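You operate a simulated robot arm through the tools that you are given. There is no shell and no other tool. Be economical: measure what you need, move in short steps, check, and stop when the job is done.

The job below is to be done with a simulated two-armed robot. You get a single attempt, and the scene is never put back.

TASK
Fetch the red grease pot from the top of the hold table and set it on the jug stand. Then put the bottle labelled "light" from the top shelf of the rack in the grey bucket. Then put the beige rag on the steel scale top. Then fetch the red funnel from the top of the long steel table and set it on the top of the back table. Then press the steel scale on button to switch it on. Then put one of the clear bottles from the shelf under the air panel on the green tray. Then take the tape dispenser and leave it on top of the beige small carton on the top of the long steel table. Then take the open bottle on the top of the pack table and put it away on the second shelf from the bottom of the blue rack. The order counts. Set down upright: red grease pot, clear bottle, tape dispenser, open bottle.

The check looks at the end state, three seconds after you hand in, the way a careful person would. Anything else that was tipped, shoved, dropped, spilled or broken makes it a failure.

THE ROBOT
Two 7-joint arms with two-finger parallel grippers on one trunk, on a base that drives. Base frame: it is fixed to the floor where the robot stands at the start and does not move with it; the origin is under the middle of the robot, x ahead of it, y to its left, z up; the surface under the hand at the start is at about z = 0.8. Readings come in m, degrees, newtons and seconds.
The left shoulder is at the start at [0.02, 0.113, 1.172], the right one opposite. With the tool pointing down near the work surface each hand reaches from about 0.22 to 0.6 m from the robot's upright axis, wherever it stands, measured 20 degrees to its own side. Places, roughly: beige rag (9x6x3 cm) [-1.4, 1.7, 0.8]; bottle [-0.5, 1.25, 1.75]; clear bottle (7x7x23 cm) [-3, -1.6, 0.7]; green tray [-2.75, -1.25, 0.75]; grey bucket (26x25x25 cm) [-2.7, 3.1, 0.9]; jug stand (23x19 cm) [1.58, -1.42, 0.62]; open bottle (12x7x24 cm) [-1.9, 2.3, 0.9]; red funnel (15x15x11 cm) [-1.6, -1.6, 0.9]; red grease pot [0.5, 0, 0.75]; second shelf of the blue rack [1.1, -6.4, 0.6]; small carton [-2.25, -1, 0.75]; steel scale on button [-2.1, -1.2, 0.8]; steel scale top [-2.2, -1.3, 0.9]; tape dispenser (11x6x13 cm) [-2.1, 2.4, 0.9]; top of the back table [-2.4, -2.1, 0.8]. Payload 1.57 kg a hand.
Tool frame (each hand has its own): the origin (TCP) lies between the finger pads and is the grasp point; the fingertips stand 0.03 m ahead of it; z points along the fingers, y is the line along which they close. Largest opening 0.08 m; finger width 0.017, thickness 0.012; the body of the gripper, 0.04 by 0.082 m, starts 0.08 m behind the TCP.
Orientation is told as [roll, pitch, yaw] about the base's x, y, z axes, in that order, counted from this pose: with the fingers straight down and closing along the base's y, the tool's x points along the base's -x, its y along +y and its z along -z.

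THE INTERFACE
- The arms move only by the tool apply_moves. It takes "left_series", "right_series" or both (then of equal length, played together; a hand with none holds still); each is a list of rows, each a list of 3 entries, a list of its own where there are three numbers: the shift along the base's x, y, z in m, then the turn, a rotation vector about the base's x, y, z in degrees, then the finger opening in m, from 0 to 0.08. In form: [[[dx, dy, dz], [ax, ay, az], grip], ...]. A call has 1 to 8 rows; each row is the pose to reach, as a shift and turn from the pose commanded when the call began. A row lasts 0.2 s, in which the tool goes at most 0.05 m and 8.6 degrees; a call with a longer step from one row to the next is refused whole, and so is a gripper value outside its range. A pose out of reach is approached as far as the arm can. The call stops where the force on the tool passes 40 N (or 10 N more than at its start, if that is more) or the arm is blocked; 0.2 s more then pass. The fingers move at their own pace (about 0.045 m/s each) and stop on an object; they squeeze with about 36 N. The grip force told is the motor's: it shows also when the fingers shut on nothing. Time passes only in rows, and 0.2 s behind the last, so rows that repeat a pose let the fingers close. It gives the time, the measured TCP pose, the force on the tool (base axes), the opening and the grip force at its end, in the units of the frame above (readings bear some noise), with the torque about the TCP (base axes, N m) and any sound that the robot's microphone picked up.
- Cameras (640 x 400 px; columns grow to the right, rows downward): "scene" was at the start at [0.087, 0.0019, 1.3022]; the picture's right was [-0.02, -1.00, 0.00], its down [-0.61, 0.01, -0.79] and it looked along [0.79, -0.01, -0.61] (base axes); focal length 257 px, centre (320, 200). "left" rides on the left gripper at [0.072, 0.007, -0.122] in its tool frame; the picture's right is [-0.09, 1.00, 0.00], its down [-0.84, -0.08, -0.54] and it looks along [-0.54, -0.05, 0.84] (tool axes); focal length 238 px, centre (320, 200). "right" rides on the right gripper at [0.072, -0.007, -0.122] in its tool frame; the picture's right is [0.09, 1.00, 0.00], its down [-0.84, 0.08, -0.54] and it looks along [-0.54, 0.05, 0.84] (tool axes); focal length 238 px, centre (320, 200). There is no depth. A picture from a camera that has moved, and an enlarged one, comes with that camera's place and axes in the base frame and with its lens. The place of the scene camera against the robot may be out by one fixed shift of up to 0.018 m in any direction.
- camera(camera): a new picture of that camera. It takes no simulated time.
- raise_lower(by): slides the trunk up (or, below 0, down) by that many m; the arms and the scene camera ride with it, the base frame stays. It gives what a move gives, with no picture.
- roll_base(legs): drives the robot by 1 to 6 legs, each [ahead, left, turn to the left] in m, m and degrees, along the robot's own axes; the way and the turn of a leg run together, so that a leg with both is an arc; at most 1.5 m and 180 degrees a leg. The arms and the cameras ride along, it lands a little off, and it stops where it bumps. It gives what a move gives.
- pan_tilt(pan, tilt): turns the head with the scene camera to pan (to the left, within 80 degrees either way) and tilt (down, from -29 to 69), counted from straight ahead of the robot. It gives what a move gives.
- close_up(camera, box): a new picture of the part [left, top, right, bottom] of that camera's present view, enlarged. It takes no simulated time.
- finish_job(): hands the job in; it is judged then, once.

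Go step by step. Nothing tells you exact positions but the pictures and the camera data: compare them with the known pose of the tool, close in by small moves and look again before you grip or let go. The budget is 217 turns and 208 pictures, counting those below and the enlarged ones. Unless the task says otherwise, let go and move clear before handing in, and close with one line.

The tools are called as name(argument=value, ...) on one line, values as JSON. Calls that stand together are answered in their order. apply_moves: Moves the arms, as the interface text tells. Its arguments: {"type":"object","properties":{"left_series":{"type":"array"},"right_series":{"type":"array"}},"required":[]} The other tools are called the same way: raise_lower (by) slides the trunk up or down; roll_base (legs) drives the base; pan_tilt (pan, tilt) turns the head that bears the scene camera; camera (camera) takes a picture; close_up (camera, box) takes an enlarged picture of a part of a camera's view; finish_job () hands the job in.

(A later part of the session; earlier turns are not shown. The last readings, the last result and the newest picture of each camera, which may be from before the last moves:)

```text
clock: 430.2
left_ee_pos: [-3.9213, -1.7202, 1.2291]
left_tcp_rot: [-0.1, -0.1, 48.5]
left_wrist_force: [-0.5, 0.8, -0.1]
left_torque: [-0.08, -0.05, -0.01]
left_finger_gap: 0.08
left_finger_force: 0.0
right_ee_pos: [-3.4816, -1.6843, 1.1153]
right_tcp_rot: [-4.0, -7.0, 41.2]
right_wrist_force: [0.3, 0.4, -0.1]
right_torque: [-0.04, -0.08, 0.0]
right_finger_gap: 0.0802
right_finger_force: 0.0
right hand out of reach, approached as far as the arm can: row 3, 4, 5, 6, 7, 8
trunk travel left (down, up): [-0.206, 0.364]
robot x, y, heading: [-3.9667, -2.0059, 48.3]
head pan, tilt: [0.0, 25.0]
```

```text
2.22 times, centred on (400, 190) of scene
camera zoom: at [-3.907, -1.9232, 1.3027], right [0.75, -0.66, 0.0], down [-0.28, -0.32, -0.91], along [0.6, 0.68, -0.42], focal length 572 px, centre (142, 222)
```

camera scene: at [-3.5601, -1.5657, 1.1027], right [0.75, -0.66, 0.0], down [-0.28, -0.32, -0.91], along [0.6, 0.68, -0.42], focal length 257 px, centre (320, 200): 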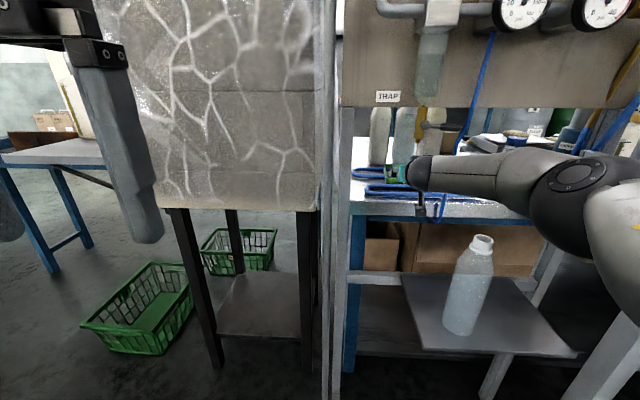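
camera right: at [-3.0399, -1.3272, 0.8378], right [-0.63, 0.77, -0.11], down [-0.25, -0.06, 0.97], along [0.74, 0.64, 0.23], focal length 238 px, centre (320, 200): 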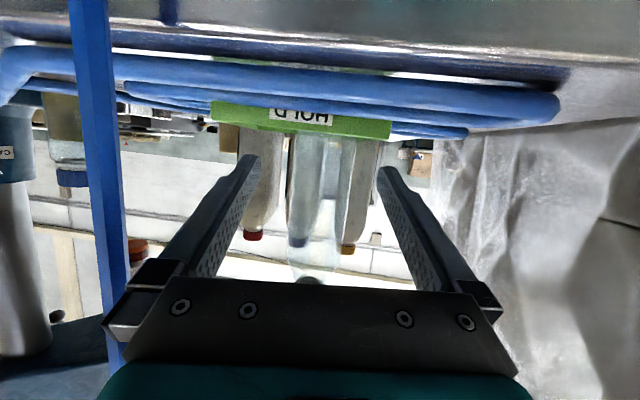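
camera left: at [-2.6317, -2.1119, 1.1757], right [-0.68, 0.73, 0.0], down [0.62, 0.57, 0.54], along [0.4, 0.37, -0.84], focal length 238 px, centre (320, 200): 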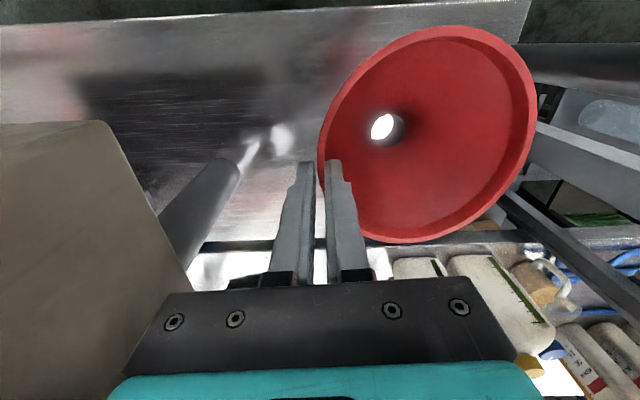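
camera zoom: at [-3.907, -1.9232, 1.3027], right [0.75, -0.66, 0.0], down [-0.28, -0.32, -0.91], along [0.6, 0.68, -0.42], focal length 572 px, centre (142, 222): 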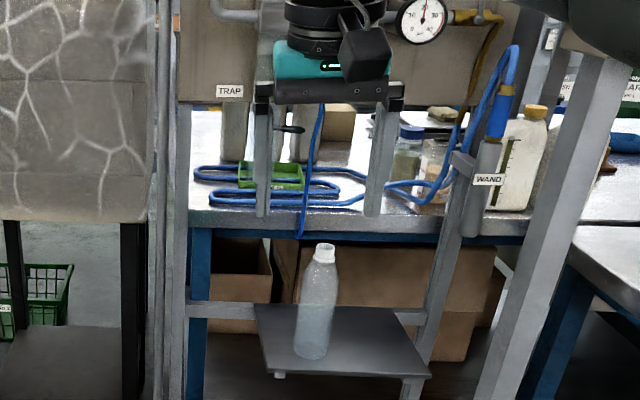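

Bottle delivered. Next is the tape dispenser on the pack table: I drive back along the rear aisle and around to the front corridor.

roll_base(legs=[[0, 0, -91], [1.0, 0.36, 0], [1.0, 0, 0], [1.07, 0, 0], [0, 0, 90], [1.1, -0.15, 0]])

roll_base(legs=[[1.1, 0, 0], [0.6, 0, 0], [0, 0, 90], [1.4, 0, 0], [1.4, 0, 0], [1.4, 0, 0]])

```text
clock: 458.4
left_ee_pos: [-0.5714, -2.9263, 1.2297]
left_tcp_rot: [0.2, 0.0, 45.1]
left_wrist_force: [-0.4, -0.3, -0.5]
left_torque: [0.03, -0.03, 0.01]
left_finger_gap: 0.0802
left_finger_force: 0.0
right_ee_pos: [-0.1331, -2.9145, 1.114]
right_tcp_rot: [-3.9, -7.2, 37.7]
right_wrist_force: [-0.4, -0.6, 0.0]
right_torque: [0.03, 0.0, -0.01]
right_finger_gap: 0.0799
right_finger_force: 0.0
trunk travel left (down, up): [-0.206, 0.364]
robot x, y, heading: [-0.6334, -3.2058, 45.2]
head pan, tilt: [0.0, 25.0]
```

```text
clock: 490.5
left_ee_pos: [-2.653, 1.084, 1.2303]
left_tcp_rot: [0.2, 0.0, 133.7]
left_wrist_force: [0.5, 0.1, -0.3]
left_torque: [-0.02, 0.0, -0.02]
left_finger_gap: 0.08
left_finger_force: 0.1
right_ee_pos: [-2.6545, 1.5254, 1.115]
right_tcp_rot: [-3.8, -7.2, 126.3]
right_wrist_force: [-0.5, 0.2, -0.2]
right_torque: [0.01, 0.01, 0.03]
right_finger_gap: 0.0799
right_finger_force: 0.0
trunk travel left (down, up): [-0.206, 0.364]
robot x, y, heading: [-2.3749, 1.017, 133.7]
head pan, tilt: [0.0, 25.0]
```

I turn to face the pack table in front of the tape dispenser and look.

roll_base(legs=[[0.85, 0, 0], [0, 0, -86], [0.45, 0, 0]])

pan_tilt(pan=-5, tilt=38)

camera(camera="scene")

```text
clock: 501.2
left_ee_pos: [-2.6194, 2.2666, 1.23]
left_tcp_rot: [0.2, 0.0, 47.0]
left_wrist_force: [-0.2, 0.5, -0.1]
left_torque: [-0.01, 0.03, -0.02]
left_finger_gap: 0.08
left_finger_force: 0.0
right_ee_pos: [-2.1798, 2.2916, 1.1142]
right_tcp_rot: [-3.8, -7.1, 39.6]
right_wrist_force: [-0.5, 0.0, -0.9]
right_torque: [-0.05, 0.05, -0.01]
right_finger_gap: 0.0798
right_finger_force: 0.1
trunk travel left (down, up): [-0.206, 0.364]
robot x, y, heading: [-2.6707, 1.9819, 47.2]
head pan, tilt: [0.0, 25.0]
```

```text
clock: 501.9
left_ee_pos: [-2.6196, 2.2652, 1.2297]
left_tcp_rot: [0.3, 0.0, 46.9]
left_wrist_force: [0.1, 0.0, 0.2]
left_torque: [0.04, 0.0, -0.02]
left_finger_gap: 0.08
left_finger_force: 0.0
right_ee_pos: [-2.1811, 2.2924, 1.1146]
right_tcp_rot: [-3.7, -7.1, 39.5]
right_wrist_force: [0.6, -0.4, -0.6]
right_torque: [0.0, 0.02, -0.02]
right_finger_gap: 0.0802
right_finger_force: 0.0
trunk travel left (down, up): [-0.206, 0.364]
robot x, y, heading: [-2.67, 1.9832, 47.2]
head pan, tilt: [-5.0, 38.0]
```

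```text
40 pictures are left
camera scene: at [-2.6096, 2.053, 1.2824], right [0.67, -0.74, 0.0], down [-0.46, -0.41, -0.79], along [0.58, 0.53, -0.62], focal length 257 px, centre (320, 200)
```

scene: 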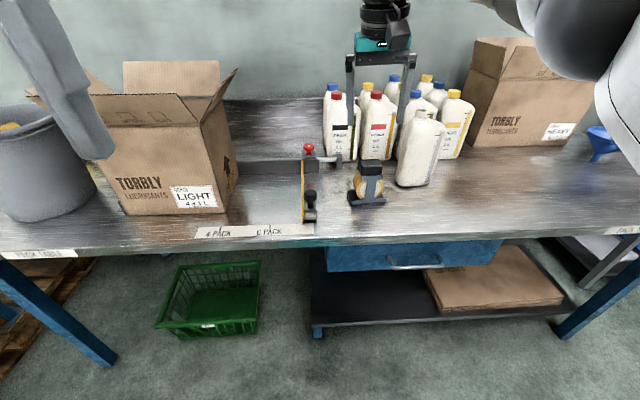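

The dispenser stands at about (-2.03, 2.38), left of the open bottle. I draw in and level the right hand, drive 0.25 m closer, and look with the right camera.

apply_moves(right_series=[[[-0.018, -0.038, 0], [-0.6, 2.6, 2.6], 0.08], [[-0.036, -0.076, 0], [-1.1, 5.2, 5.1], 0.08], [[-0.054, -0.114, 0], [-1.7, 7.8, 7.7], 0.08], [[-0.072, -0.151, 0], [-1.7, 7.8, 7.7], 0.08]])

roll_base(legs=[[0.25, 0, 0]])

camera(camera="right")

close_up(camera="scene", box=[330, 140, 560, 330])

```text
clock: 502.9
left_ee_pos: [-2.6194, 2.2652, 1.2305]
left_tcp_rot: [0.4, 0.0, 46.9]
left_wrist_force: [-0.5, 0.3, 0.1]
left_torque: [-0.01, -0.01, 0.05]
left_finger_gap: 0.0799
left_finger_force: 0.0
right_ee_pos: [-2.2522, 2.1408, 1.115]
right_tcp_rot: [0.4, -0.3, 47.0]
right_wrist_force: [0.6, 0.2, -0.4]
right_torque: [0.02, -0.01, 0.02]
right_finger_gap: 0.0797
right_finger_force: 0.1
trunk travel left (down, up): [-0.206, 0.364]
robot x, y, heading: [-2.6744, 1.9844, 47.0]
head pan, tilt: [-5.0, 38.0]
```

```text
clock: 504.8
left_ee_pos: [-2.4487, 2.4517, 1.2296]
left_tcp_rot: [0.2, 0.0, 47.2]
left_wrist_force: [0.2, 0.1, -0.1]
left_torque: [-0.02, 0.01, 0.0]
left_finger_gap: 0.08
left_finger_force: 0.1
right_ee_pos: [-2.0817, 2.3302, 1.1152]
right_tcp_rot: [0.3, -0.2, 47.2]
right_wrist_force: [0.5, 0.0, -0.4]
right_torque: [-0.01, 0.01, -0.01]
right_finger_gap: 0.0799
right_finger_force: 0.0
trunk travel left (down, up): [-0.206, 0.364]
robot x, y, heading: [-2.4968, 2.1714, 47.6]
head pan, tilt: [-5.0, 38.0]
```

```text
39 pictures are left
camera right: at [-2.1255, 2.2701, 1.2381], right [-0.79, 0.61, 0.01], down [0.51, 0.66, 0.55], along [0.33, 0.44, -0.84], focal length 238 px, centre (320, 200)
```

right: 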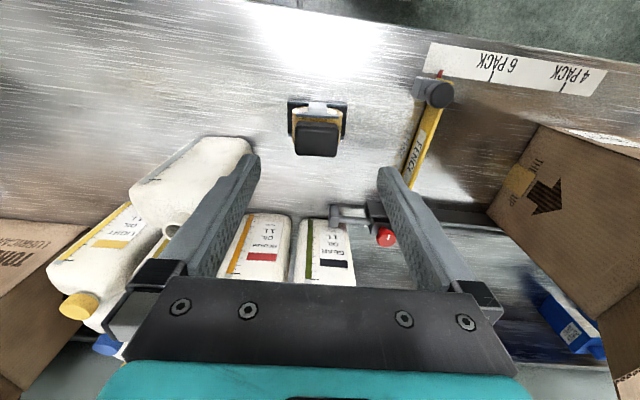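

```text
2.11 times, centred on (445, 235) of scene
camera zoom: at [-2.4382, 2.239, 1.2823], right [0.67, -0.74, 0.0], down [-0.46, -0.42, -0.79], along [0.58, 0.53, -0.62], focal length 542 px, centre (57, 126)
```

zoom: 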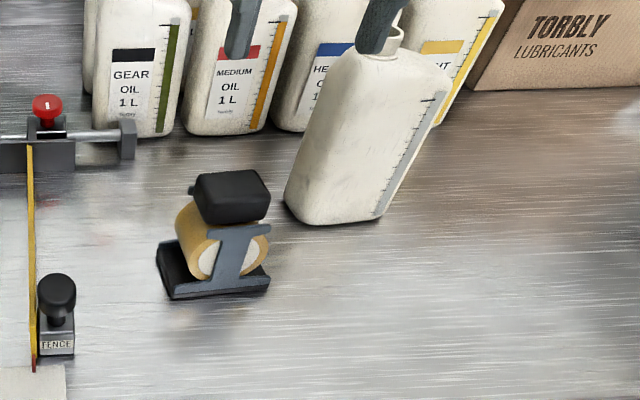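

The dispenser's top block is about 6 cm wide along my closing axis, centred at (-2.06, 2.357), top z ≈ 0.93. I move above it and check once.

apply_moves(right_series=[[[0.011, 0.014, -0.03], [0, 0, 0], 0.08], [[0.022, 0.027, -0.07], [0, 0, 0], 0.08], [[0.022, 0.027, -0.11], [0, 0, 0], 0.08], [[0.022, 0.027, -0.135], [0, 0, 0], 0.08], [[0.022, 0.027, -0.135], [0, 0, 0], 0.08]])

camera(camera="right")

```text
clock: 506.0
left_ee_pos: [-2.4504, 2.4516, 1.2304]
left_tcp_rot: [0.2, 0.0, 47.2]
left_wrist_force: [-0.3, 0.1, 0.3]
left_torque: [0.02, 0.01, 0.02]
left_finger_gap: 0.0802
left_finger_force: 0.0
right_ee_pos: [-2.0608, 2.3551, 0.9793]
right_tcp_rot: [0.3, -0.3, 47.3]
right_wrist_force: [-0.9, -0.5, -0.2]
right_torque: [-0.01, 0.01, -0.02]
right_finger_gap: 0.0801
right_finger_force: 0.1
trunk travel left (down, up): [-0.206, 0.364]
robot x, y, heading: [-2.4989, 2.1694, 47.5]
head pan, tilt: [-5.0, 38.0]
```

```text
37 pictures are left
camera right: at [-2.1035, 2.2959, 1.1025], right [-0.79, 0.61, 0.01], down [0.51, 0.66, 0.55], along [0.33, 0.44, -0.84], focal length 238 px, centre (320, 200)
```

right: 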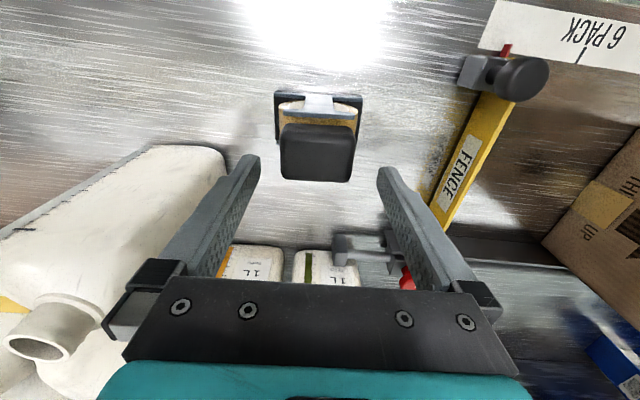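

Well centred. I descend to the block, close, and test-lift slowly.

apply_moves(right_series=[[[0, -0.002, -0.025], [0, 0, 0], 0.08], [[0, -0.002, -0.05], [0, 0, 0], 0.08], [[0, -0.002, -0.063], [0, 0, 0], 0.08], [[0, -0.002, -0.063], [0, 0, 0], 0.05], [[0, -0.002, -0.063], [0, 0, 0], 0.03], [[0, -0.002, -0.063], [0, 0, 0], 0.03], [[0, -0.002, -0.06], [0, 0, 0], 0.03], [[0, -0.002, -0.053], [0, 0, 0], 0.03]])

apply_moves(right_series=[[[0, 0, 0.008], [0, 0, 0], 0.03], [[0, 0, 0.02], [0, 0, 0], 0.03], [[0, 0, 0.035], [0, 0, 0], 0.03], [[0, 0, 0.05], [0, 0, 0], 0.03], [[0, 0, 0.065], [0, 0, 0], 0.03], [[0, 0, 0.08], [0, 0, 0], 0.03], [[0, 0, 0.1], [0, 0, 0], 0.03], [[0, 0, 0.12], [0, 0, 0], 0.03]])

camera(camera="scene")

```text
clock: 506.9
left_ee_pos: [-2.4485, 2.4506, 1.2304]
left_tcp_rot: [0.3, 0.0, 47.2]
left_wrist_force: [-0.4, 0.3, -0.2]
left_torque: [-0.02, 0.03, 0.03]
left_finger_gap: 0.0799
left_finger_force: 0.1
right_ee_pos: [-2.0574, 2.3546, 0.9252]
right_tcp_rot: [0.3, -1.3, 47.2]
right_wrist_force: [0.5, -3.5, 15.9]
right_torque: [-0.86, -0.42, 0.03]
right_finger_gap: 0.0688
right_finger_force: 9.1
trunk travel left (down, up): [-0.206, 0.364]
robot x, y, heading: [-2.5013, 2.1683, 47.6]
head pan, tilt: [-5.0, 38.0]
stopped in row 4 (right hand): the force on the tool passed its limit at 44 N (the readings are from after the stop); the commanded pose is now the measured one
```

```text
clock: 508.7
left_ee_pos: [-2.4504, 2.4507, 1.23]
left_tcp_rot: [0.2, -0.1, 47.2]
left_wrist_force: [1.6, 0.1, 0.1]
left_torque: [-0.02, 0.0, 0.01]
left_finger_gap: 0.0802
left_finger_force: 0.1
right_ee_pos: [-2.06, 2.3535, 1.0429]
right_tcp_rot: [0.1, -1.0, 47.2]
right_wrist_force: [0.6, 0.1, -2.4]
right_torque: [-0.01, 0.05, 0.02]
right_finger_gap: 0.0595
right_finger_force: 35.5
trunk travel left (down, up): [-0.206, 0.364]
robot x, y, heading: [-2.4991, 2.169, 47.5]
head pan, tilt: [-5.0, 38.0]
```

```text
36 pictures are left
camera scene: at [-2.4387, 2.2385, 1.2823], right [0.67, -0.74, 0.0], down [-0.45, -0.41, -0.79], along [0.58, 0.53, -0.62], focal length 257 px, centre (320, 200)
```

scene: 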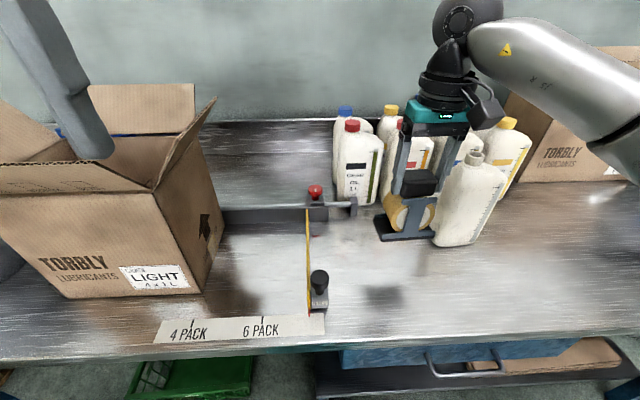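

The dispenser is lifted and level (2.4 N). I raise it a bit, back away, turn round and drive to the long table in front of the PADS carton.

apply_moves(right_series=[[[0, 0, 0.015], [0, 0, 0], 0.03], [[0, 0, 0.035], [0, 0, 0], 0.03], [[-0.01, -0.011, 0.05], [0, 0, 0], 0.03], [[-0.025, -0.027, 0.06], [0, 0, 0], 0.03], [[-0.045, -0.048, 0.06], [0, 0, 0], 0.03]])

roll_base(legs=[[-0.75, 0, 0], [0, 0, 179], [0.05, 1.2, 0], [0.3, 1.2, 0], [0.35, 0, 0]])

pan_tilt(pan=-15, tilt=38)

camera(camera="scene")

```text
clock: 509.9
left_ee_pos: [-2.4482, 2.4505, 1.2295]
left_tcp_rot: [0.3, 0.0, 47.2]
left_wrist_force: [-1.0, -0.5, 0.8]
left_torque: [0.01, 0.01, 0.03]
left_finger_gap: 0.0798
left_finger_force: 0.0
right_ee_pos: [-2.1028, 2.306, 1.1037]
right_tcp_rot: [0.3, -1.1, 47.2]
right_wrist_force: [-0.2, -0.5, -3.0]
right_torque: [-0.01, 0.03, 0.02]
right_finger_gap: 0.0595
right_finger_force: 36.1
trunk travel left (down, up): [-0.206, 0.364]
robot x, y, heading: [-2.4997, 2.1638, 47.4]
head pan, tilt: [-5.0, 38.0]
```

```text
clock: 534.7
left_ee_pos: [-1.8157, -0.8209, 1.2301]
left_tcp_rot: [0.2, 0.0, -133.9]
left_wrist_force: [-0.5, -0.5, 0.2]
left_torque: [-0.02, 0.02, 0.01]
left_finger_gap: 0.0801
left_finger_force: 0.0
right_ee_pos: [-2.1593, -0.6694, 1.1043]
right_tcp_rot: [0.4, -0.9, -133.9]
right_wrist_force: [-0.3, 0.5, -3.2]
right_torque: [0.01, 0.0, 0.03]
right_finger_gap: 0.0595
right_finger_force: 35.6
trunk travel left (down, up): [-0.206, 0.364]
robot x, y, heading: [-1.7593, -0.5428, -133.6]
head pan, tilt: [-5.0, 38.0]
```

```text
clock: 535.4
left_ee_pos: [-1.8148, -0.8217, 1.2302]
left_tcp_rot: [0.3, 0.1, -134.1]
left_wrist_force: [0.6, -0.4, 0.6]
left_torque: [-0.01, 0.02, 0.03]
left_finger_gap: 0.08
left_finger_force: 0.0
right_ee_pos: [-2.1595, -0.6693, 1.1028]
right_tcp_rot: [0.3, -1.0, -133.9]
right_wrist_force: [0.3, -0.3, -3.3]
right_torque: [0.05, -0.01, -0.01]
right_finger_gap: 0.0595
right_finger_force: 36.1
trunk travel left (down, up): [-0.206, 0.364]
robot x, y, heading: [-1.7581, -0.54, -134.1]
head pan, tilt: [-15.0, 38.0]
```

```text
35 pictures are left
camera scene: at [-1.8494, -0.5891, 1.2823], right [-0.52, 0.85, 0.0], down [0.53, 0.32, -0.79], along [-0.67, -0.41, -0.62], focal length 257 px, centre (320, 200)
```

scene: 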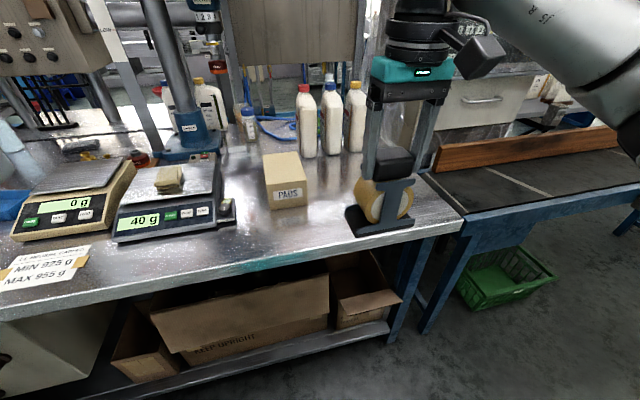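

The PADS carton's top is at z ≈ 0.89, centre near (-2.35, -1.015). I drive 0.25 m closer and check with the right camera.

roll_base(legs=[[0.25, 0.05, 0]])

camera(camera="right")

camera(camera="scene")

```text
clock: 537.3
left_ee_pos: [-1.9542, -1.0374, 1.2308]
left_tcp_rot: [0.2, 0.0, -134.0]
left_wrist_force: [-0.4, 0.3, 0.0]
left_torque: [0.01, -0.01, -0.02]
left_finger_gap: 0.0798
left_finger_force: 0.0
right_ee_pos: [-2.2979, -0.8868, 1.1038]
right_tcp_rot: [0.2, -1.1, -133.9]
right_wrist_force: [-0.2, 0.0, -3.7]
right_torque: [0.03, -0.01, 0.0]
right_finger_gap: 0.0596
right_finger_force: 36.2
trunk travel left (down, up): [-0.206, 0.364]
robot x, y, heading: [-1.8979, -0.7586, -133.9]
head pan, tilt: [-15.0, 38.0]
```

```text
34 pictures are left
camera right: at [-2.2512, -0.8283, 1.2256], right [0.78, -0.62, 0.0], down [-0.52, -0.65, 0.56], along [-0.35, -0.44, -0.83], focal length 238 px, centre (320, 200)
```

right: 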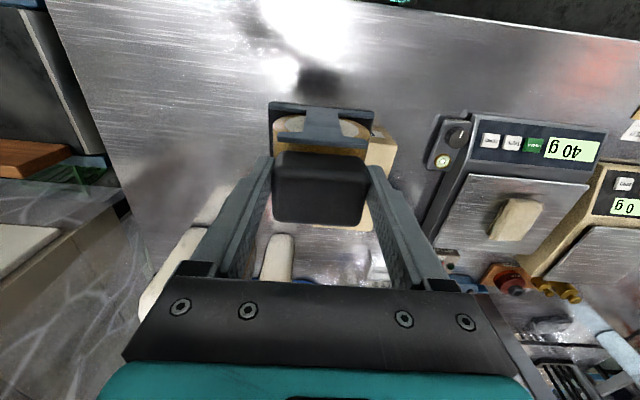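

```text
33 pictures are left
camera scene: at [-1.9887, -0.8061, 1.2822], right [-0.52, 0.85, 0.0], down [0.53, 0.32, -0.79], along [-0.67, -0.41, -0.62], focal length 257 px, centre (320, 200)
```

scene: 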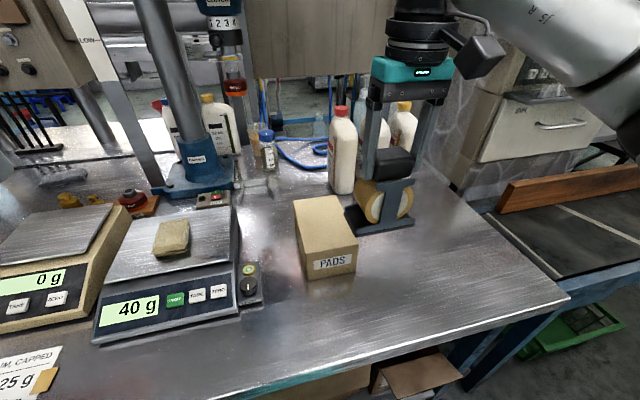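

Carton centre ≈ (-2.337, -1.011). I turn the hand 90° so the dispenser's long base runs along the carton, moving above it at the same time.

apply_moves(right_series=[[[-0.004, -0.012, 0], [0, 0, -8], 0.03], [[-0.008, -0.024, 0], [0, 0, -16], 0.03], [[-0.012, -0.036, 0], [0, 0, -24], 0.03], [[-0.016, -0.048, 0], [0, 0, -32], 0.03], [[-0.02, -0.06, 0], [0, 0, -40], 0.03], [[-0.024, -0.072, 0], [0, 0, -48], 0.03], [[-0.028, -0.084, 0], [0, 0, -56], 0.03], [[-0.032, -0.096, 0], [0, 0, -64], 0.03]])

apply_moves(right_series=[[[-0.002, -0.008, 0], [0, 0, -8], 0.03], [[-0.004, -0.016, 0], [0, 0, -16], 0.03], [[-0.006, -0.022, -0.01], [0, 0, -24], 0.03], [[-0.007, -0.028, -0.02], [0, 0, -24], 0.03], [[-0.007, -0.028, -0.035], [0, 0, -24], 0.03]])

camera(camera="right")

close_up(camera="scene", box=[240, 60, 440, 290])

```text
clock: 539.1
left_ee_pos: [-1.9537, -1.0381, 1.2297]
left_tcp_rot: [0.2, 0.0, -133.9]
left_wrist_force: [-0.8, 0.1, 0.3]
left_torque: [0.02, 0.0, 0.01]
left_finger_gap: 0.08
left_finger_force: 0.1
right_ee_pos: [-2.329, -0.9813, 1.1043]
right_tcp_rot: [0.4, -1.2, 162.0]
right_wrist_force: [0.3, 0.3, -3.8]
right_torque: [0.0, -0.07, -0.01]
right_finger_gap: 0.0593
right_finger_force: 35.8
trunk travel left (down, up): [-0.206, 0.364]
robot x, y, heading: [-1.9007, -0.7564, -133.6]
head pan, tilt: [-15.0, 38.0]
```

```text
clock: 540.3
left_ee_pos: [-1.9533, -1.0376, 1.2303]
left_tcp_rot: [0.4, 0.0, -133.9]
left_wrist_force: [0.1, 0.1, 0.4]
left_torque: [0.0, 0.0, -0.02]
left_finger_gap: 0.08
left_finger_force: 0.0
right_ee_pos: [-2.3372, -1.0106, 1.0686]
right_tcp_rot: [0.3, -1.1, 138.1]
right_wrist_force: [-0.6, -0.6, -3.4]
right_torque: [0.01, -0.01, 0.01]
right_finger_gap: 0.0596
right_finger_force: 35.7
trunk travel left (down, up): [-0.206, 0.364]
robot x, y, heading: [-1.8986, -0.7538, -133.8]
head pan, tilt: [-15.0, 38.0]
```

```text
32 pictures are left
camera right: at [-2.2762, -1.0543, 1.1896], right [-0.6, -0.8, 0.0], down [-0.67, 0.5, 0.56], along [-0.45, 0.33, -0.83], focal length 238 px, centre (320, 200)
```

right: 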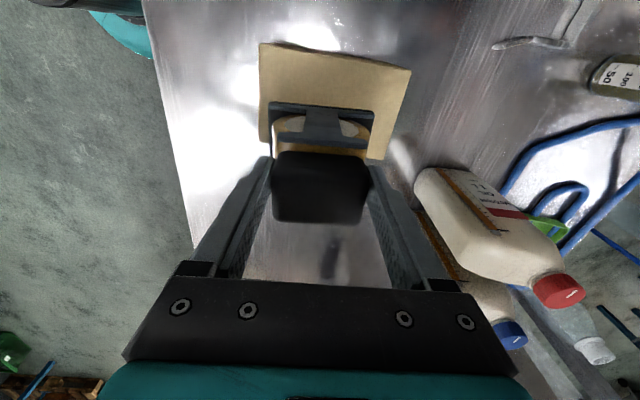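

```text
1.74 times, centred on (340, 175) of scene
camera zoom: at [-1.9885, -0.8055, 1.2823], right [-0.52, 0.85, 0.0], down [0.53, 0.32, -0.79], along [-0.67, -0.41, -0.62], focal length 448 px, centre (285, 244)
```

zoom: 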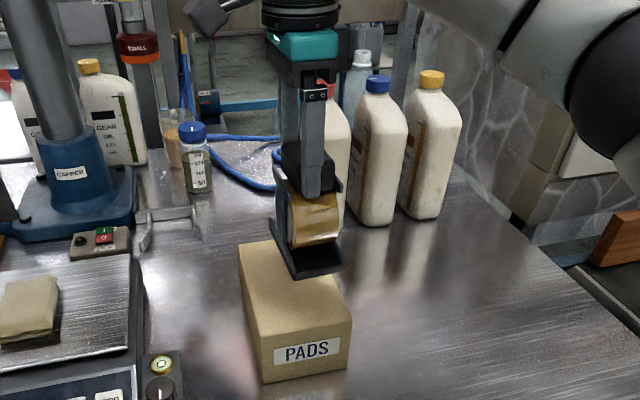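

Right camera shows the carton's centre 1.5 cm to +e and 1.2 cm deeper. I correct that and lower to near contact.

apply_moves(right_series=[[[0.002, -0.01, -0.01], [0, 0, 0], 0.03], [[0.003, -0.019, -0.025], [0, 0, 0], 0.03], [[0.003, -0.019, -0.04], [0, 0, 0], 0.03], [[0.003, -0.019, -0.046], [0, 0, 0], 0.03], [[0.003, -0.019, -0.05], [0, 0, 0], 0.03]])

close_up(camera="scene", box=[270, 120, 400, 290])

```text
clock: 541.5
left_ee_pos: [-1.9528, -1.0371, 1.2301]
left_tcp_rot: [0.3, 0.1, -133.9]
left_wrist_force: [0.0, -0.5, -1.3]
left_torque: [0.03, 0.0, 0.02]
left_finger_gap: 0.08
left_finger_force: 0.0
right_ee_pos: [-2.3325, -1.0272, 1.0174]
right_tcp_rot: [0.1, -1.1, 138.1]
right_wrist_force: [0.6, 0.4, -3.8]
right_torque: [-0.03, -0.06, 0.0]
right_finger_gap: 0.0598
right_finger_force: 35.7
trunk travel left (down, up): [-0.206, 0.364]
robot x, y, heading: [-1.8992, -0.7578, -133.9]
head pan, tilt: [-15.0, 38.0]
```

```text
2.35 times, centred on (335, 205) of scene
camera zoom: at [-1.9883, -0.8056, 1.2823], right [-0.52, 0.85, 0.0], down [0.53, 0.32, -0.79], along [-0.67, -0.41, -0.62], focal length 606 px, centre (285, 188)
```

zoom: 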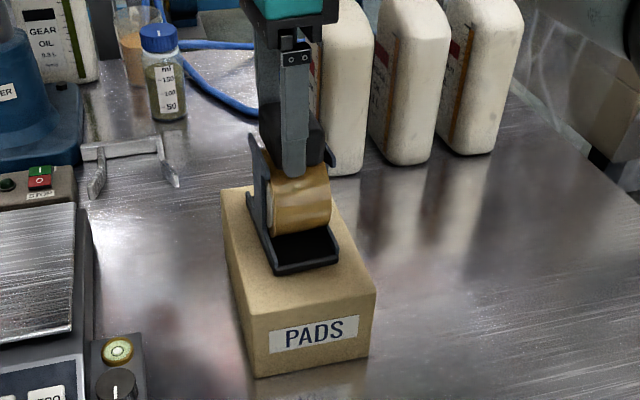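

Nicely centred. I lower in small steps to contact.

apply_moves(right_series=[[[0, 0, -0.003], [0, 0, 0], 0.03], [[0, 0, -0.006], [0, 0, 0], 0.03], [[0, 0, -0.009], [0, 0, 0], 0.03]])

```text
clock: 542.3
left_ee_pos: [-1.9513, -1.0362, 1.2312]
left_tcp_rot: [0.2, -0.2, -134.0]
left_wrist_force: [-0.1, 0.3, -0.1]
left_torque: [-0.01, 0.01, 0.0]
left_finger_gap: 0.0798
left_finger_force: 0.0
right_ee_pos: [-2.3336, -1.0286, 1.0166]
right_tcp_rot: [1.0, -1.0, 138.2]
right_wrist_force: [-5.2, -0.1, 39.0]
right_torque: [1.65, -0.73, 0.3]
right_finger_gap: 0.0598
right_finger_force: 35.9
trunk travel left (down, up): [-0.206, 0.364]
robot x, y, heading: [-1.9003, -0.7554, -133.6]
head pan, tilt: [-15.0, 38.0]
```

Contact made (39 N). I ease off 8 mm in command, open, and rise straight up.

apply_moves(right_series=[[[0, 0, 0.008], [0, 0, 0], 0.03], [[0, 0, 0.008], [0, 0, 0], 0.065], [[0, 0, 0.008], [0, 0, 0], 0.08], [[0, 0, 0.008], [0, 0, 0], 0.08], [[0, 0, 0.03], [0, 0, 0], 0.08], [[0, 0, 0.06], [0, 0, 0], 0.08], [[0, 0, 0.1], [0, 0, 0], 0.08], [[0, 0, 0.14], [0, 0, 0], 0.08]])

camera(camera="scene")

```text
clock: 544.1
left_ee_pos: [-1.9536, -1.0367, 1.2312]
left_tcp_rot: [0.2, 0.0, -133.8]
left_wrist_force: [-0.3, 0.1, 0.0]
left_torque: [0.02, -0.03, -0.05]
left_finger_gap: 0.0802
left_finger_force: 0.0
right_ee_pos: [-2.3343, -1.0293, 1.1491]
right_tcp_rot: [0.2, -1.1, 138.2]
right_wrist_force: [0.4, 0.6, -0.8]
right_torque: [0.03, 0.03, -0.03]
right_finger_gap: 0.0803
right_finger_force: 0.2
trunk travel left (down, up): [-0.206, 0.364]
robot x, y, heading: [-1.8966, -0.7569, -133.7]
head pan, tilt: [-15.0, 38.0]
```

```text
29 pictures are left
camera scene: at [-1.9876, -0.8054, 1.2824], right [-0.52, 0.85, 0.0], down [0.53, 0.32, -0.79], along [-0.67, -0.41, -0.62], focal length 257 px, centre (320, 200)
```

scene: 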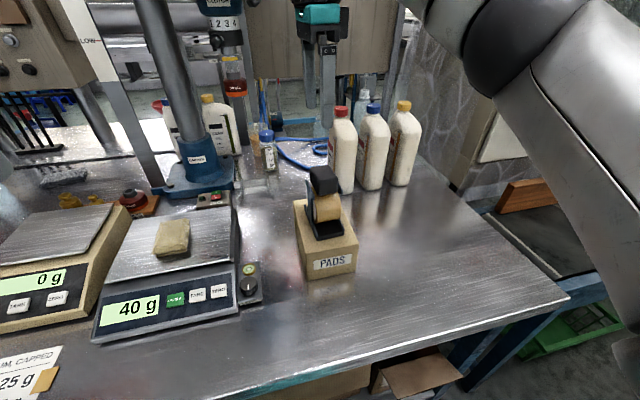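

The dispenser stands on the carton, and the clear bottle shows upright behind. Last item: the open bottle. I turn the hand back and drive to the pack table.

apply_moves(right_series=[[[0.01, 0.01, 0.01], [0, 0, 8], 0.08], [[0.02, 0.02, 0.01], [0, 0, 16], 0.08], [[0.03, 0.03, 0.01], [0, 0, 24], 0.08], [[0.04, 0.04, 0.01], [0, 0, 32], 0.08], [[0.05, 0.05, 0.01], [0, 0, 40], 0.08], [[0.06, 0.06, 0.01], [0, 0, 48], 0.08], [[0.07, 0.07, 0.01], [0, 0, 56], 0.08], [[0.08, 0.08, 0.01], [0, 0, 64], 0.08]])

apply_moves(right_series=[[[0, 0, 0], [0, 0, 8], 0.08], [[0, 0, 0], [0, 0, 16], 0.08], [[0, 0, 0], [0, 0, 24], 0.08]])

roll_base(legs=[[-1.0, 0, 0], [0, 0, 179], [0.15, 1.1, 0], [0.15, 1.0, 0]])

pan_tilt(pan=-8, tilt=38)

camera(camera="scene")

```text
clock: 545.9
left_ee_pos: [-1.9538, -1.0367, 1.2307]
left_tcp_rot: [0.4, 0.0, -133.9]
left_wrist_force: [0.0, 0.2, 0.1]
left_torque: [-0.03, 0.0, 0.0]
left_finger_gap: 0.0799
left_finger_force: 0.1
right_ee_pos: [-2.2519, -0.9487, 1.1601]
right_tcp_rot: [0.4, -1.1, -157.7]
right_wrist_force: [0.5, -0.3, -0.1]
right_torque: [0.01, -0.01, -0.01]
right_finger_gap: 0.0802
right_finger_force: 0.1
trunk travel left (down, up): [-0.206, 0.364]
robot x, y, heading: [-1.8929, -0.756, -133.8]
head pan, tilt: [-15.0, 38.0]
```

```text
clock: 546.7
left_ee_pos: [-1.9534, -1.0377, 1.23]
left_tcp_rot: [0.3, 0.0, -133.9]
left_wrist_force: [-0.4, -0.2, -0.3]
left_torque: [0.04, 0.0, 0.02]
left_finger_gap: 0.0803
left_finger_force: 0.1
right_ee_pos: [-2.253, -0.9488, 1.1604]
right_tcp_rot: [0.3, -1.1, -133.7]
right_wrist_force: [0.0, 0.6, -0.4]
right_torque: [-0.02, 0.0, 0.01]
right_finger_gap: 0.0803
right_finger_force: 0.1
trunk travel left (down, up): [-0.206, 0.364]
robot x, y, heading: [-1.8954, -0.7561, -133.6]
head pan, tilt: [-15.0, 38.0]
```

```text
clock: 569.3
left_ee_pos: [-2.4532, 1.8735, 1.2301]
left_tcp_rot: [0.2, -0.1, 46.6]
left_wrist_force: [0.0, 0.6, 0.2]
left_torque: [-0.02, -0.02, -0.02]
left_finger_gap: 0.0804
left_finger_force: 0.0
right_ee_pos: [-2.153, 1.7877, 1.16]
right_tcp_rot: [0.3, -1.0, 46.6]
right_wrist_force: [0.7, -0.5, 0.3]
right_torque: [0.0, 0.0, 0.0]
right_finger_gap: 0.0801
right_finger_force: 0.1
trunk travel left (down, up): [-0.206, 0.364]
robot x, y, heading: [-2.505, 1.5883, 46.9]
head pan, tilt: [-15.0, 38.0]
```

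```text
clock: 570.0
left_ee_pos: [-2.4521, 1.8729, 1.2305]
left_tcp_rot: [0.3, -0.1, 46.6]
left_wrist_force: [0.1, -0.6, 0.3]
left_torque: [-0.02, 0.0, 0.02]
left_finger_gap: 0.0798
left_finger_force: 0.1
right_ee_pos: [-2.1519, 1.7878, 1.1604]
right_tcp_rot: [0.3, -1.2, 46.6]
right_wrist_force: [-1.1, 0.3, 0.3]
right_torque: [0.01, -0.01, 0.02]
right_finger_gap: 0.0803
right_finger_force: 0.0
trunk travel left (down, up): [-0.206, 0.364]
robot x, y, heading: [-2.5098, 1.5911, 47.0]
head pan, tilt: [-8.0, 38.0]
```

```text
28 pictures are left
camera scene: at [-2.4409, 1.657, 1.2823], right [0.63, -0.78, 0.0], down [-0.48, -0.39, -0.79], along [0.61, 0.49, -0.62], focal length 257 px, centre (320, 200)
```

scene: 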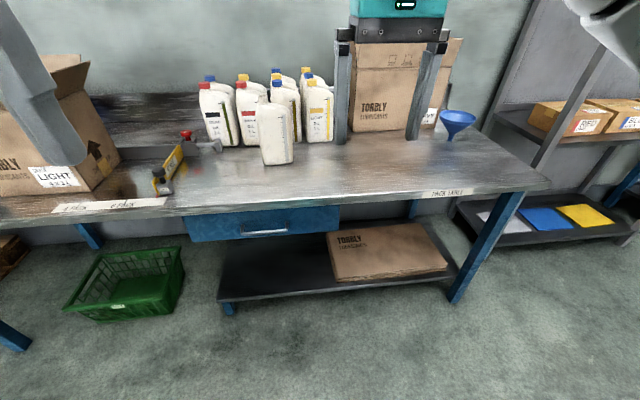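

The open bottle's 12 cm width runs along the table, so I must grip its 7 cm thickness from the left side. I set the left hand to point along the table, tilted down 40°, before moving in.

roll_base(legs=[[0, 0, -44.5]])

apply_moves(left_series=[[[0.013, 0.026, -0.02], [0, 0, -7.5], 0.08], [[0.026, 0.052, -0.04], [0, 0, -15], 0.08], [[0.039, 0.077, -0.055], [0, 0, -22.5], 0.08], [[0.052, 0.103, -0.07], [0, 0, -30], 0.08], [[0.065, 0.128, -0.085], [0, 0, -37.5], 0.08], [[0.078, 0.154, -0.1], [0, 0, -45], 0.08]])

apply_moves(left_series=[[[0.006, 0.007, -0.035], [-5.63, -6.15, 0], 0.08], [[0.011, 0.013, -0.07], [-11.3, -12.3, 0], 0.08], [[0.017, 0.019, -0.105], [-16.9, -18.4, 0], 0.08], [[0.022, 0.025, -0.14], [-22.5, -24.6, 0], 0.08], [[0.028, 0.031, -0.175], [-28.2, -30.7, 0], 0.08], [[0.033, 0.037, -0.21], [-33.8, -36.9, 0], 0.08]])

roll_base(legs=[[0, 0.41, 0]])

camera(camera="left")

pan_tilt(pan=25, tilt=38)

camera(camera="scene")

```text
clock: 572.4
left_ee_pos: [-2.2717, 1.7565, 1.2306]
left_tcp_rot: [0.3, 0.2, 2.2]
left_wrist_force: [-0.6, 0.4, -0.2]
left_torque: [-0.01, 0.02, 0.04]
left_finger_gap: 0.0801
left_finger_force: 0.1
right_ee_pos: [-2.1172, 1.484, 1.1599]
right_tcp_rot: [0.2, -1.1, 2.1]
right_wrist_force: [0.7, -0.2, -0.6]
right_torque: [-0.01, 0.01, -0.01]
right_finger_gap: 0.0801
right_finger_force: 0.1
trunk travel left (down, up): [-0.206, 0.364]
robot x, y, heading: [-2.5074, 1.5901, 2.4]
head pan, tilt: [-8.0, 38.0]
```

```text
clock: 573.8
left_ee_pos: [-2.1927, 1.9105, 1.1299]
left_tcp_rot: [0.4, 0.0, -42.8]
left_wrist_force: [-0.8, -0.3, -0.3]
left_torque: [0.03, -0.02, -0.02]
left_finger_gap: 0.08
left_finger_force: 0.0
right_ee_pos: [-2.1166, 1.4854, 1.16]
right_tcp_rot: [0.2, -1.2, 2.2]
right_wrist_force: [-1.2, 1.0, 0.0]
right_torque: [-0.01, 0.01, 0.0]
right_finger_gap: 0.0802
right_finger_force: 0.1
trunk travel left (down, up): [-0.206, 0.364]
robot x, y, heading: [-2.5061, 1.5936, 2.4]
head pan, tilt: [-8.0, 38.0]
```

```text
clock: 575.2
left_ee_pos: [-2.162, 1.9484, 0.9205]
left_tcp_rot: [0.6, -49.9, -42.8]
left_wrist_force: [-0.3, 1.2, 0.9]
left_torque: [-0.01, 0.01, -0.01]
left_finger_gap: 0.08
left_finger_force: 0.1
right_ee_pos: [-2.1163, 1.4859, 1.16]
right_tcp_rot: [0.2, -1.1, 2.2]
right_wrist_force: [-1.2, -0.6, -0.1]
right_torque: [0.0, 0.0, 0.03]
right_finger_gap: 0.08
right_finger_force: 0.0
trunk travel left (down, up): [-0.206, 0.364]
robot x, y, heading: [-2.5075, 1.5959, 2.5]
head pan, tilt: [-8.0, 38.0]
```

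```text
clock: 577.7
left_ee_pos: [-2.1755, 2.3594, 0.921]
left_tcp_rot: [0.6, -50.1, -43.2]
left_wrist_force: [0.3, 0.8, -0.6]
left_torque: [-0.02, 0.01, 0.02]
left_finger_gap: 0.0804
left_finger_force: 0.0
right_ee_pos: [-2.1337, 1.8966, 1.1608]
right_tcp_rot: [0.2, -1.1, 2.1]
right_wrist_force: [0.1, 0.0, 0.5]
right_torque: [-0.03, -0.03, -0.01]
right_finger_gap: 0.08
right_finger_force: 0.1
trunk travel left (down, up): [-0.206, 0.364]
robot x, y, heading: [-2.5235, 2.0042, 2.0]
head pan, tilt: [-8.0, 38.0]
```

```text
27 pictures are left
camera left: at [-2.2737, 2.4581, 0.9435], right [0.72, 0.69, 0.08], down [0.03, -0.14, 0.99], along [0.69, -0.71, -0.13], focal length 238 px, centre (320, 200)
```

left: 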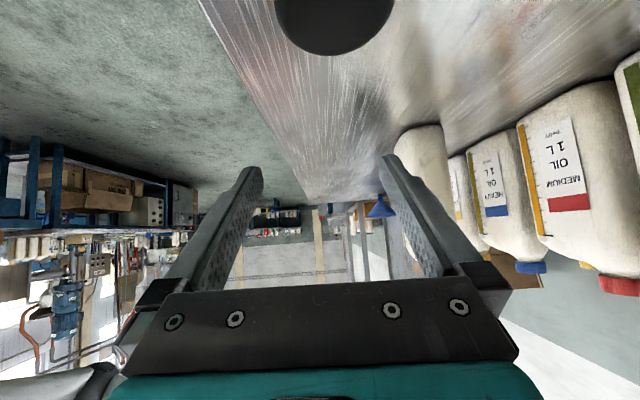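

```text
clock: 578.7
left_ee_pos: [-2.1758, 2.3584, 0.9223]
left_tcp_rot: [0.6, -50.1, -43.2]
left_wrist_force: [1.0, 0.1, 0.2]
left_torque: [-0.01, 0.01, -0.01]
left_finger_gap: 0.0802
left_finger_force: 0.0
right_ee_pos: [-2.1338, 1.8957, 1.1604]
right_tcp_rot: [0.3, -1.1, 2.1]
right_wrist_force: [1.0, -0.1, -0.1]
right_torque: [-0.03, 0.04, 0.01]
right_finger_gap: 0.08
right_finger_force: 0.1
trunk travel left (down, up): [-0.206, 0.364]
robot x, y, heading: [-2.523, 2.0048, 2.0]
head pan, tilt: [25.0, 38.0]
```

```text
26 pictures are left
camera scene: at [-2.4445, 2.048, 1.2823], right [0.46, -0.89, 0.0], down [-0.55, -0.28, -0.79], along [0.7, 0.36, -0.62], focal length 257 px, centre (320, 200)
```

scene: 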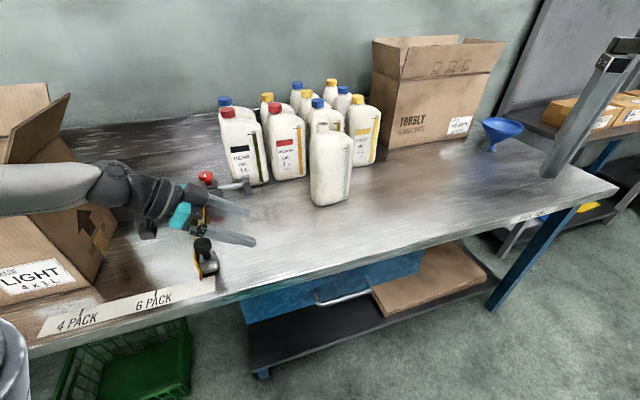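

The open bottle is at about (-1.893, 2.296), its narrow side facing the hand. I drive 0.19 m ahead to line up, then check.

roll_base(legs=[[0.19, 0.01, 0]])

camera(camera="left")

```text
clock: 580.3
left_ee_pos: [-1.9846, 2.3784, 0.9211]
left_tcp_rot: [0.6, -50.0, -42.9]
left_wrist_force: [-0.4, -0.3, 0.6]
left_torque: [0.0, 0.01, -0.01]
left_finger_gap: 0.0799
left_finger_force: 0.0
right_ee_pos: [-1.9405, 1.9145, 1.1602]
right_tcp_rot: [0.3, -1.0, 2.2]
right_wrist_force: [0.2, -1.2, 0.5]
right_torque: [0.02, 0.04, -0.03]
right_finger_gap: 0.08
right_finger_force: 0.1
trunk travel left (down, up): [-0.206, 0.364]
robot x, y, heading: [-2.3296, 2.0264, 2.3]
head pan, tilt: [25.0, 38.0]
```

```text
25 pictures are left
camera left: at [-2.0825, 2.4763, 0.9435], right [0.72, 0.69, 0.08], down [0.03, -0.14, 0.99], along [0.7, -0.71, -0.13], focal length 238 px, centre (320, 200)
```

left: 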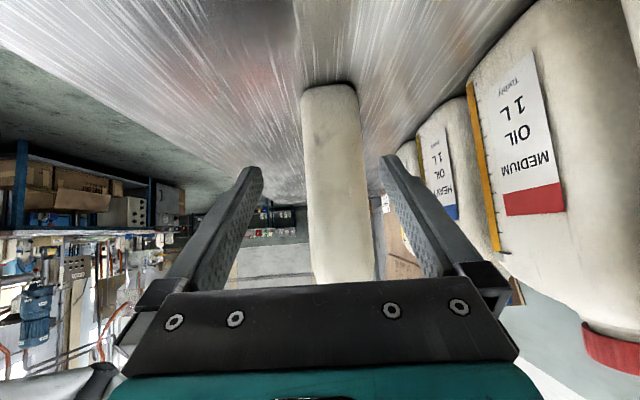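

Aligned within 1.6 cm. I shift that much, then advance 10 cm so the fingers straddle the body, and check before closing.

apply_moves(left_series=[[[0.006, 0.006, 0], [0, 0, 0], 0.08], [[0.011, 0.012, 0], [0, 0, 0], 0.08], [[0.026, -0.002, 0], [0, 0, 0], 0.08], [[0.044, -0.019, 0], [0, 0, 0], 0.08], [[0.062, -0.036, 0], [0, 0, 0], 0.08], [[0.08, -0.052, 0], [0, 0, 0], 0.08]])

camera(camera="left")

close_up(camera="scene", box=[120, 90, 400, 290])

```text
clock: 581.7
left_ee_pos: [-1.9031, 2.325, 0.9214]
left_tcp_rot: [0.5, -50.0, -42.9]
left_wrist_force: [-0.3, -0.2, 0.2]
left_torque: [0.03, -0.01, -0.02]
left_finger_gap: 0.08
left_finger_force: 0.0
right_ee_pos: [-1.9408, 1.9141, 1.1582]
right_tcp_rot: [0.3, -1.1, 2.2]
right_wrist_force: [0.9, -0.5, 0.0]
right_torque: [-0.02, 0.02, -0.02]
right_finger_gap: 0.0801
right_finger_force: 0.0
trunk travel left (down, up): [-0.206, 0.364]
robot x, y, heading: [-2.328, 2.0236, 2.4]
head pan, tilt: [25.0, 38.0]
```

```text
24 pictures are left
camera left: at [-2.0019, 2.4236, 0.9446], right [0.71, 0.69, 0.08], down [0.03, -0.14, 0.99], along [0.7, -0.7, -0.13], focal length 238 px, centre (320, 200)
```

left: 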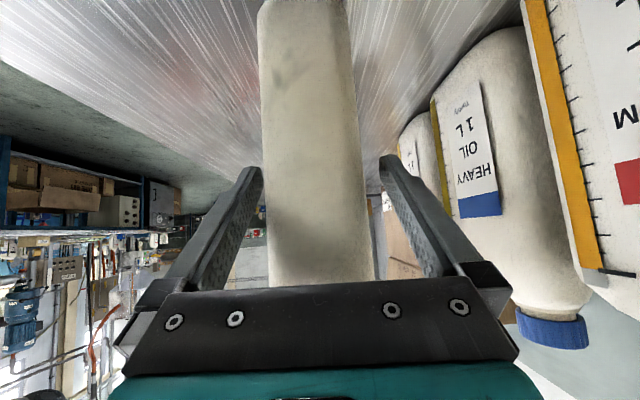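

```text
2.00 times, centred on (260, 190) of scene
camera zoom: at [-2.2519, 2.0657, 1.2823], right [0.46, -0.89, 0.0], down [-0.55, -0.28, -0.79], along [0.7, 0.36, -0.62], focal length 515 px, centre (440, 220)
```

zoom: 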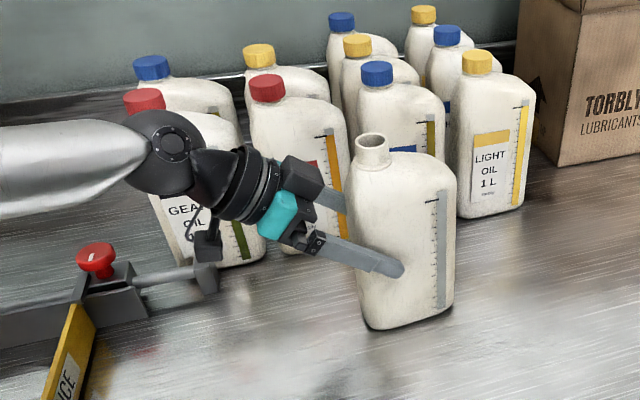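

The fingers straddle the open bottle. I close and test the lift slowly.

apply_moves(left_series=[[[0, 0, 0], [0, 0, 0], 0.06], [[0, 0, 0], [0, 0, 0], 0.04], [[0, 0, 0], [0, 0, 0], 0.03], [[0, 0, 0], [0, 0, 0], 0.03], [[0, 0, 0.003], [0, 0, 0], 0.03], [[0, 0, 0.008], [0, 0, 0], 0.03], [[0, 0, 0.015], [0, 0, 0], 0.03], [[0, 0, 0.022], [0, 0, 0], 0.03]])

close_up(camera="scene", box=[120, 90, 400, 290])

```text
clock: 583.5
left_ee_pos: [-1.9054, 2.3256, 0.9434]
left_tcp_rot: [0.7, -50.0, -43.0]
left_wrist_force: [-0.3, 0.3, -0.2]
left_torque: [0.0, 0.01, -0.01]
left_finger_gap: 0.0608
left_finger_force: 36.0
right_ee_pos: [-1.9396, 1.9148, 1.16]
right_tcp_rot: [0.2, -1.1, 2.2]
right_wrist_force: [-0.8, 0.1, 0.0]
right_torque: [0.02, 0.01, 0.0]
right_finger_gap: 0.0801
right_finger_force: 0.1
trunk travel left (down, up): [-0.206, 0.364]
robot x, y, heading: [-2.3276, 2.0254, 2.5]
head pan, tilt: [25.0, 38.0]
```

```text
2.00 times, centred on (260, 190) of scene
camera zoom: at [-2.2521, 2.0658, 1.2823], right [0.46, -0.89, 0.0], down [-0.55, -0.28, -0.79], along [0.7, 0.36, -0.62], focal length 515 px, centre (440, 220)
```

zoom: 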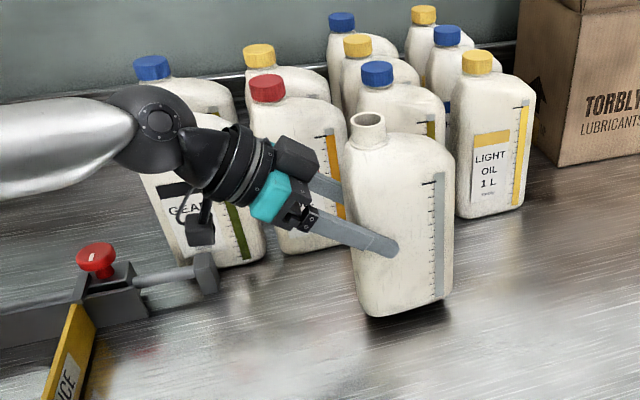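

The open bottle is up, very light, still upright. I raise it, back away from the table, turn along the corridor, and drive towards the far end.

apply_moves(left_series=[[[0, 0, 0.02], [0, 0, 0], 0.03], [[0, 0, 0.045], [0, 0, 0], 0.03], [[0, 0, 0.07], [0, 0, 0], 0.03], [[0, 0, 0.1], [0, 0, 0], 0.03], [[0, 0, 0.13], [0, 0, 0], 0.03]])

roll_base(legs=[[-0.42, -0.42, 0], [0, 0, -45], [1.3, 0, 0], [1.3, 0, 0], [1.3, 0, 0], [0.7, 0, 0]])

pan_tilt(pan=-25, tilt=18)

camera(camera="scene")

```text
clock: 584.7
left_ee_pos: [-1.9053, 2.3256, 1.0719]
left_tcp_rot: [0.5, -50.0, -42.9]
left_wrist_force: [0.8, 0.4, 0.1]
left_torque: [0.06, -0.01, -0.03]
left_finger_gap: 0.0611
left_finger_force: 36.1
right_ee_pos: [-1.9405, 1.9154, 1.1594]
right_tcp_rot: [0.4, -1.0, 2.2]
right_wrist_force: [-0.3, -0.1, 0.1]
right_torque: [0.02, 0.01, 0.01]
right_finger_gap: 0.0802
right_finger_force: 0.0
trunk travel left (down, up): [-0.206, 0.364]
robot x, y, heading: [-2.3291, 2.0261, 2.6]
head pan, tilt: [25.0, 38.0]
```

```text
clock: 611.9
left_ee_pos: [1.2496, -1.4801, 1.0723]
left_tcp_rot: [0.7, -50.0, -86.6]
left_wrist_force: [0.0, -0.5, -0.9]
left_torque: [0.02, 0.03, -0.02]
left_finger_gap: 0.0608
left_finger_force: 36.4
right_ee_pos: [0.941, -1.755, 1.1596]
right_tcp_rot: [0.2, -1.2, -41.3]
right_wrist_force: [0.9, -0.3, 0.3]
right_torque: [-0.02, 0.01, 0.01]
right_finger_gap: 0.0799
right_finger_force: 0.0
trunk travel left (down, up): [-0.206, 0.364]
robot x, y, heading: [0.7307, -1.4127, -41.0]
head pan, tilt: [25.0, 38.0]
```

```text
clock: 613.1
left_ee_pos: [1.2506, -1.4795, 1.0744]
left_tcp_rot: [0.6, -50.1, -86.5]
left_wrist_force: [0.8, -0.7, -1.1]
left_torque: [0.02, 0.0, 0.01]
left_finger_gap: 0.0604
left_finger_force: 36.5
right_ee_pos: [0.9401, -1.7556, 1.1606]
right_tcp_rot: [0.3, -1.1, -41.5]
right_wrist_force: [0.6, -0.3, 0.1]
right_torque: [-0.03, 0.01, 0.01]
right_finger_gap: 0.0802
right_finger_force: 0.0
trunk travel left (down, up): [-0.206, 0.364]
robot x, y, heading: [0.7311, -1.4105, -41.3]
head pan, tilt: [-25.0, 18.0]
```

```text
21 pictures are left
camera scene: at [0.7686, -1.4975, 1.314], right [-0.91, -0.4, 0.0], down [-0.13, 0.28, -0.95], along [0.38, -0.87, -0.31], focal length 257 px, centre (320, 200)
```

scene: 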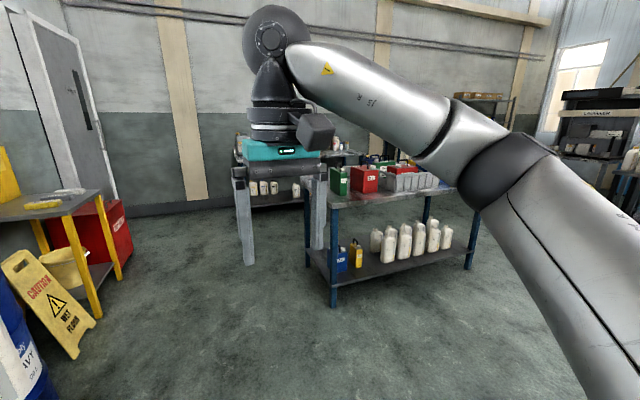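

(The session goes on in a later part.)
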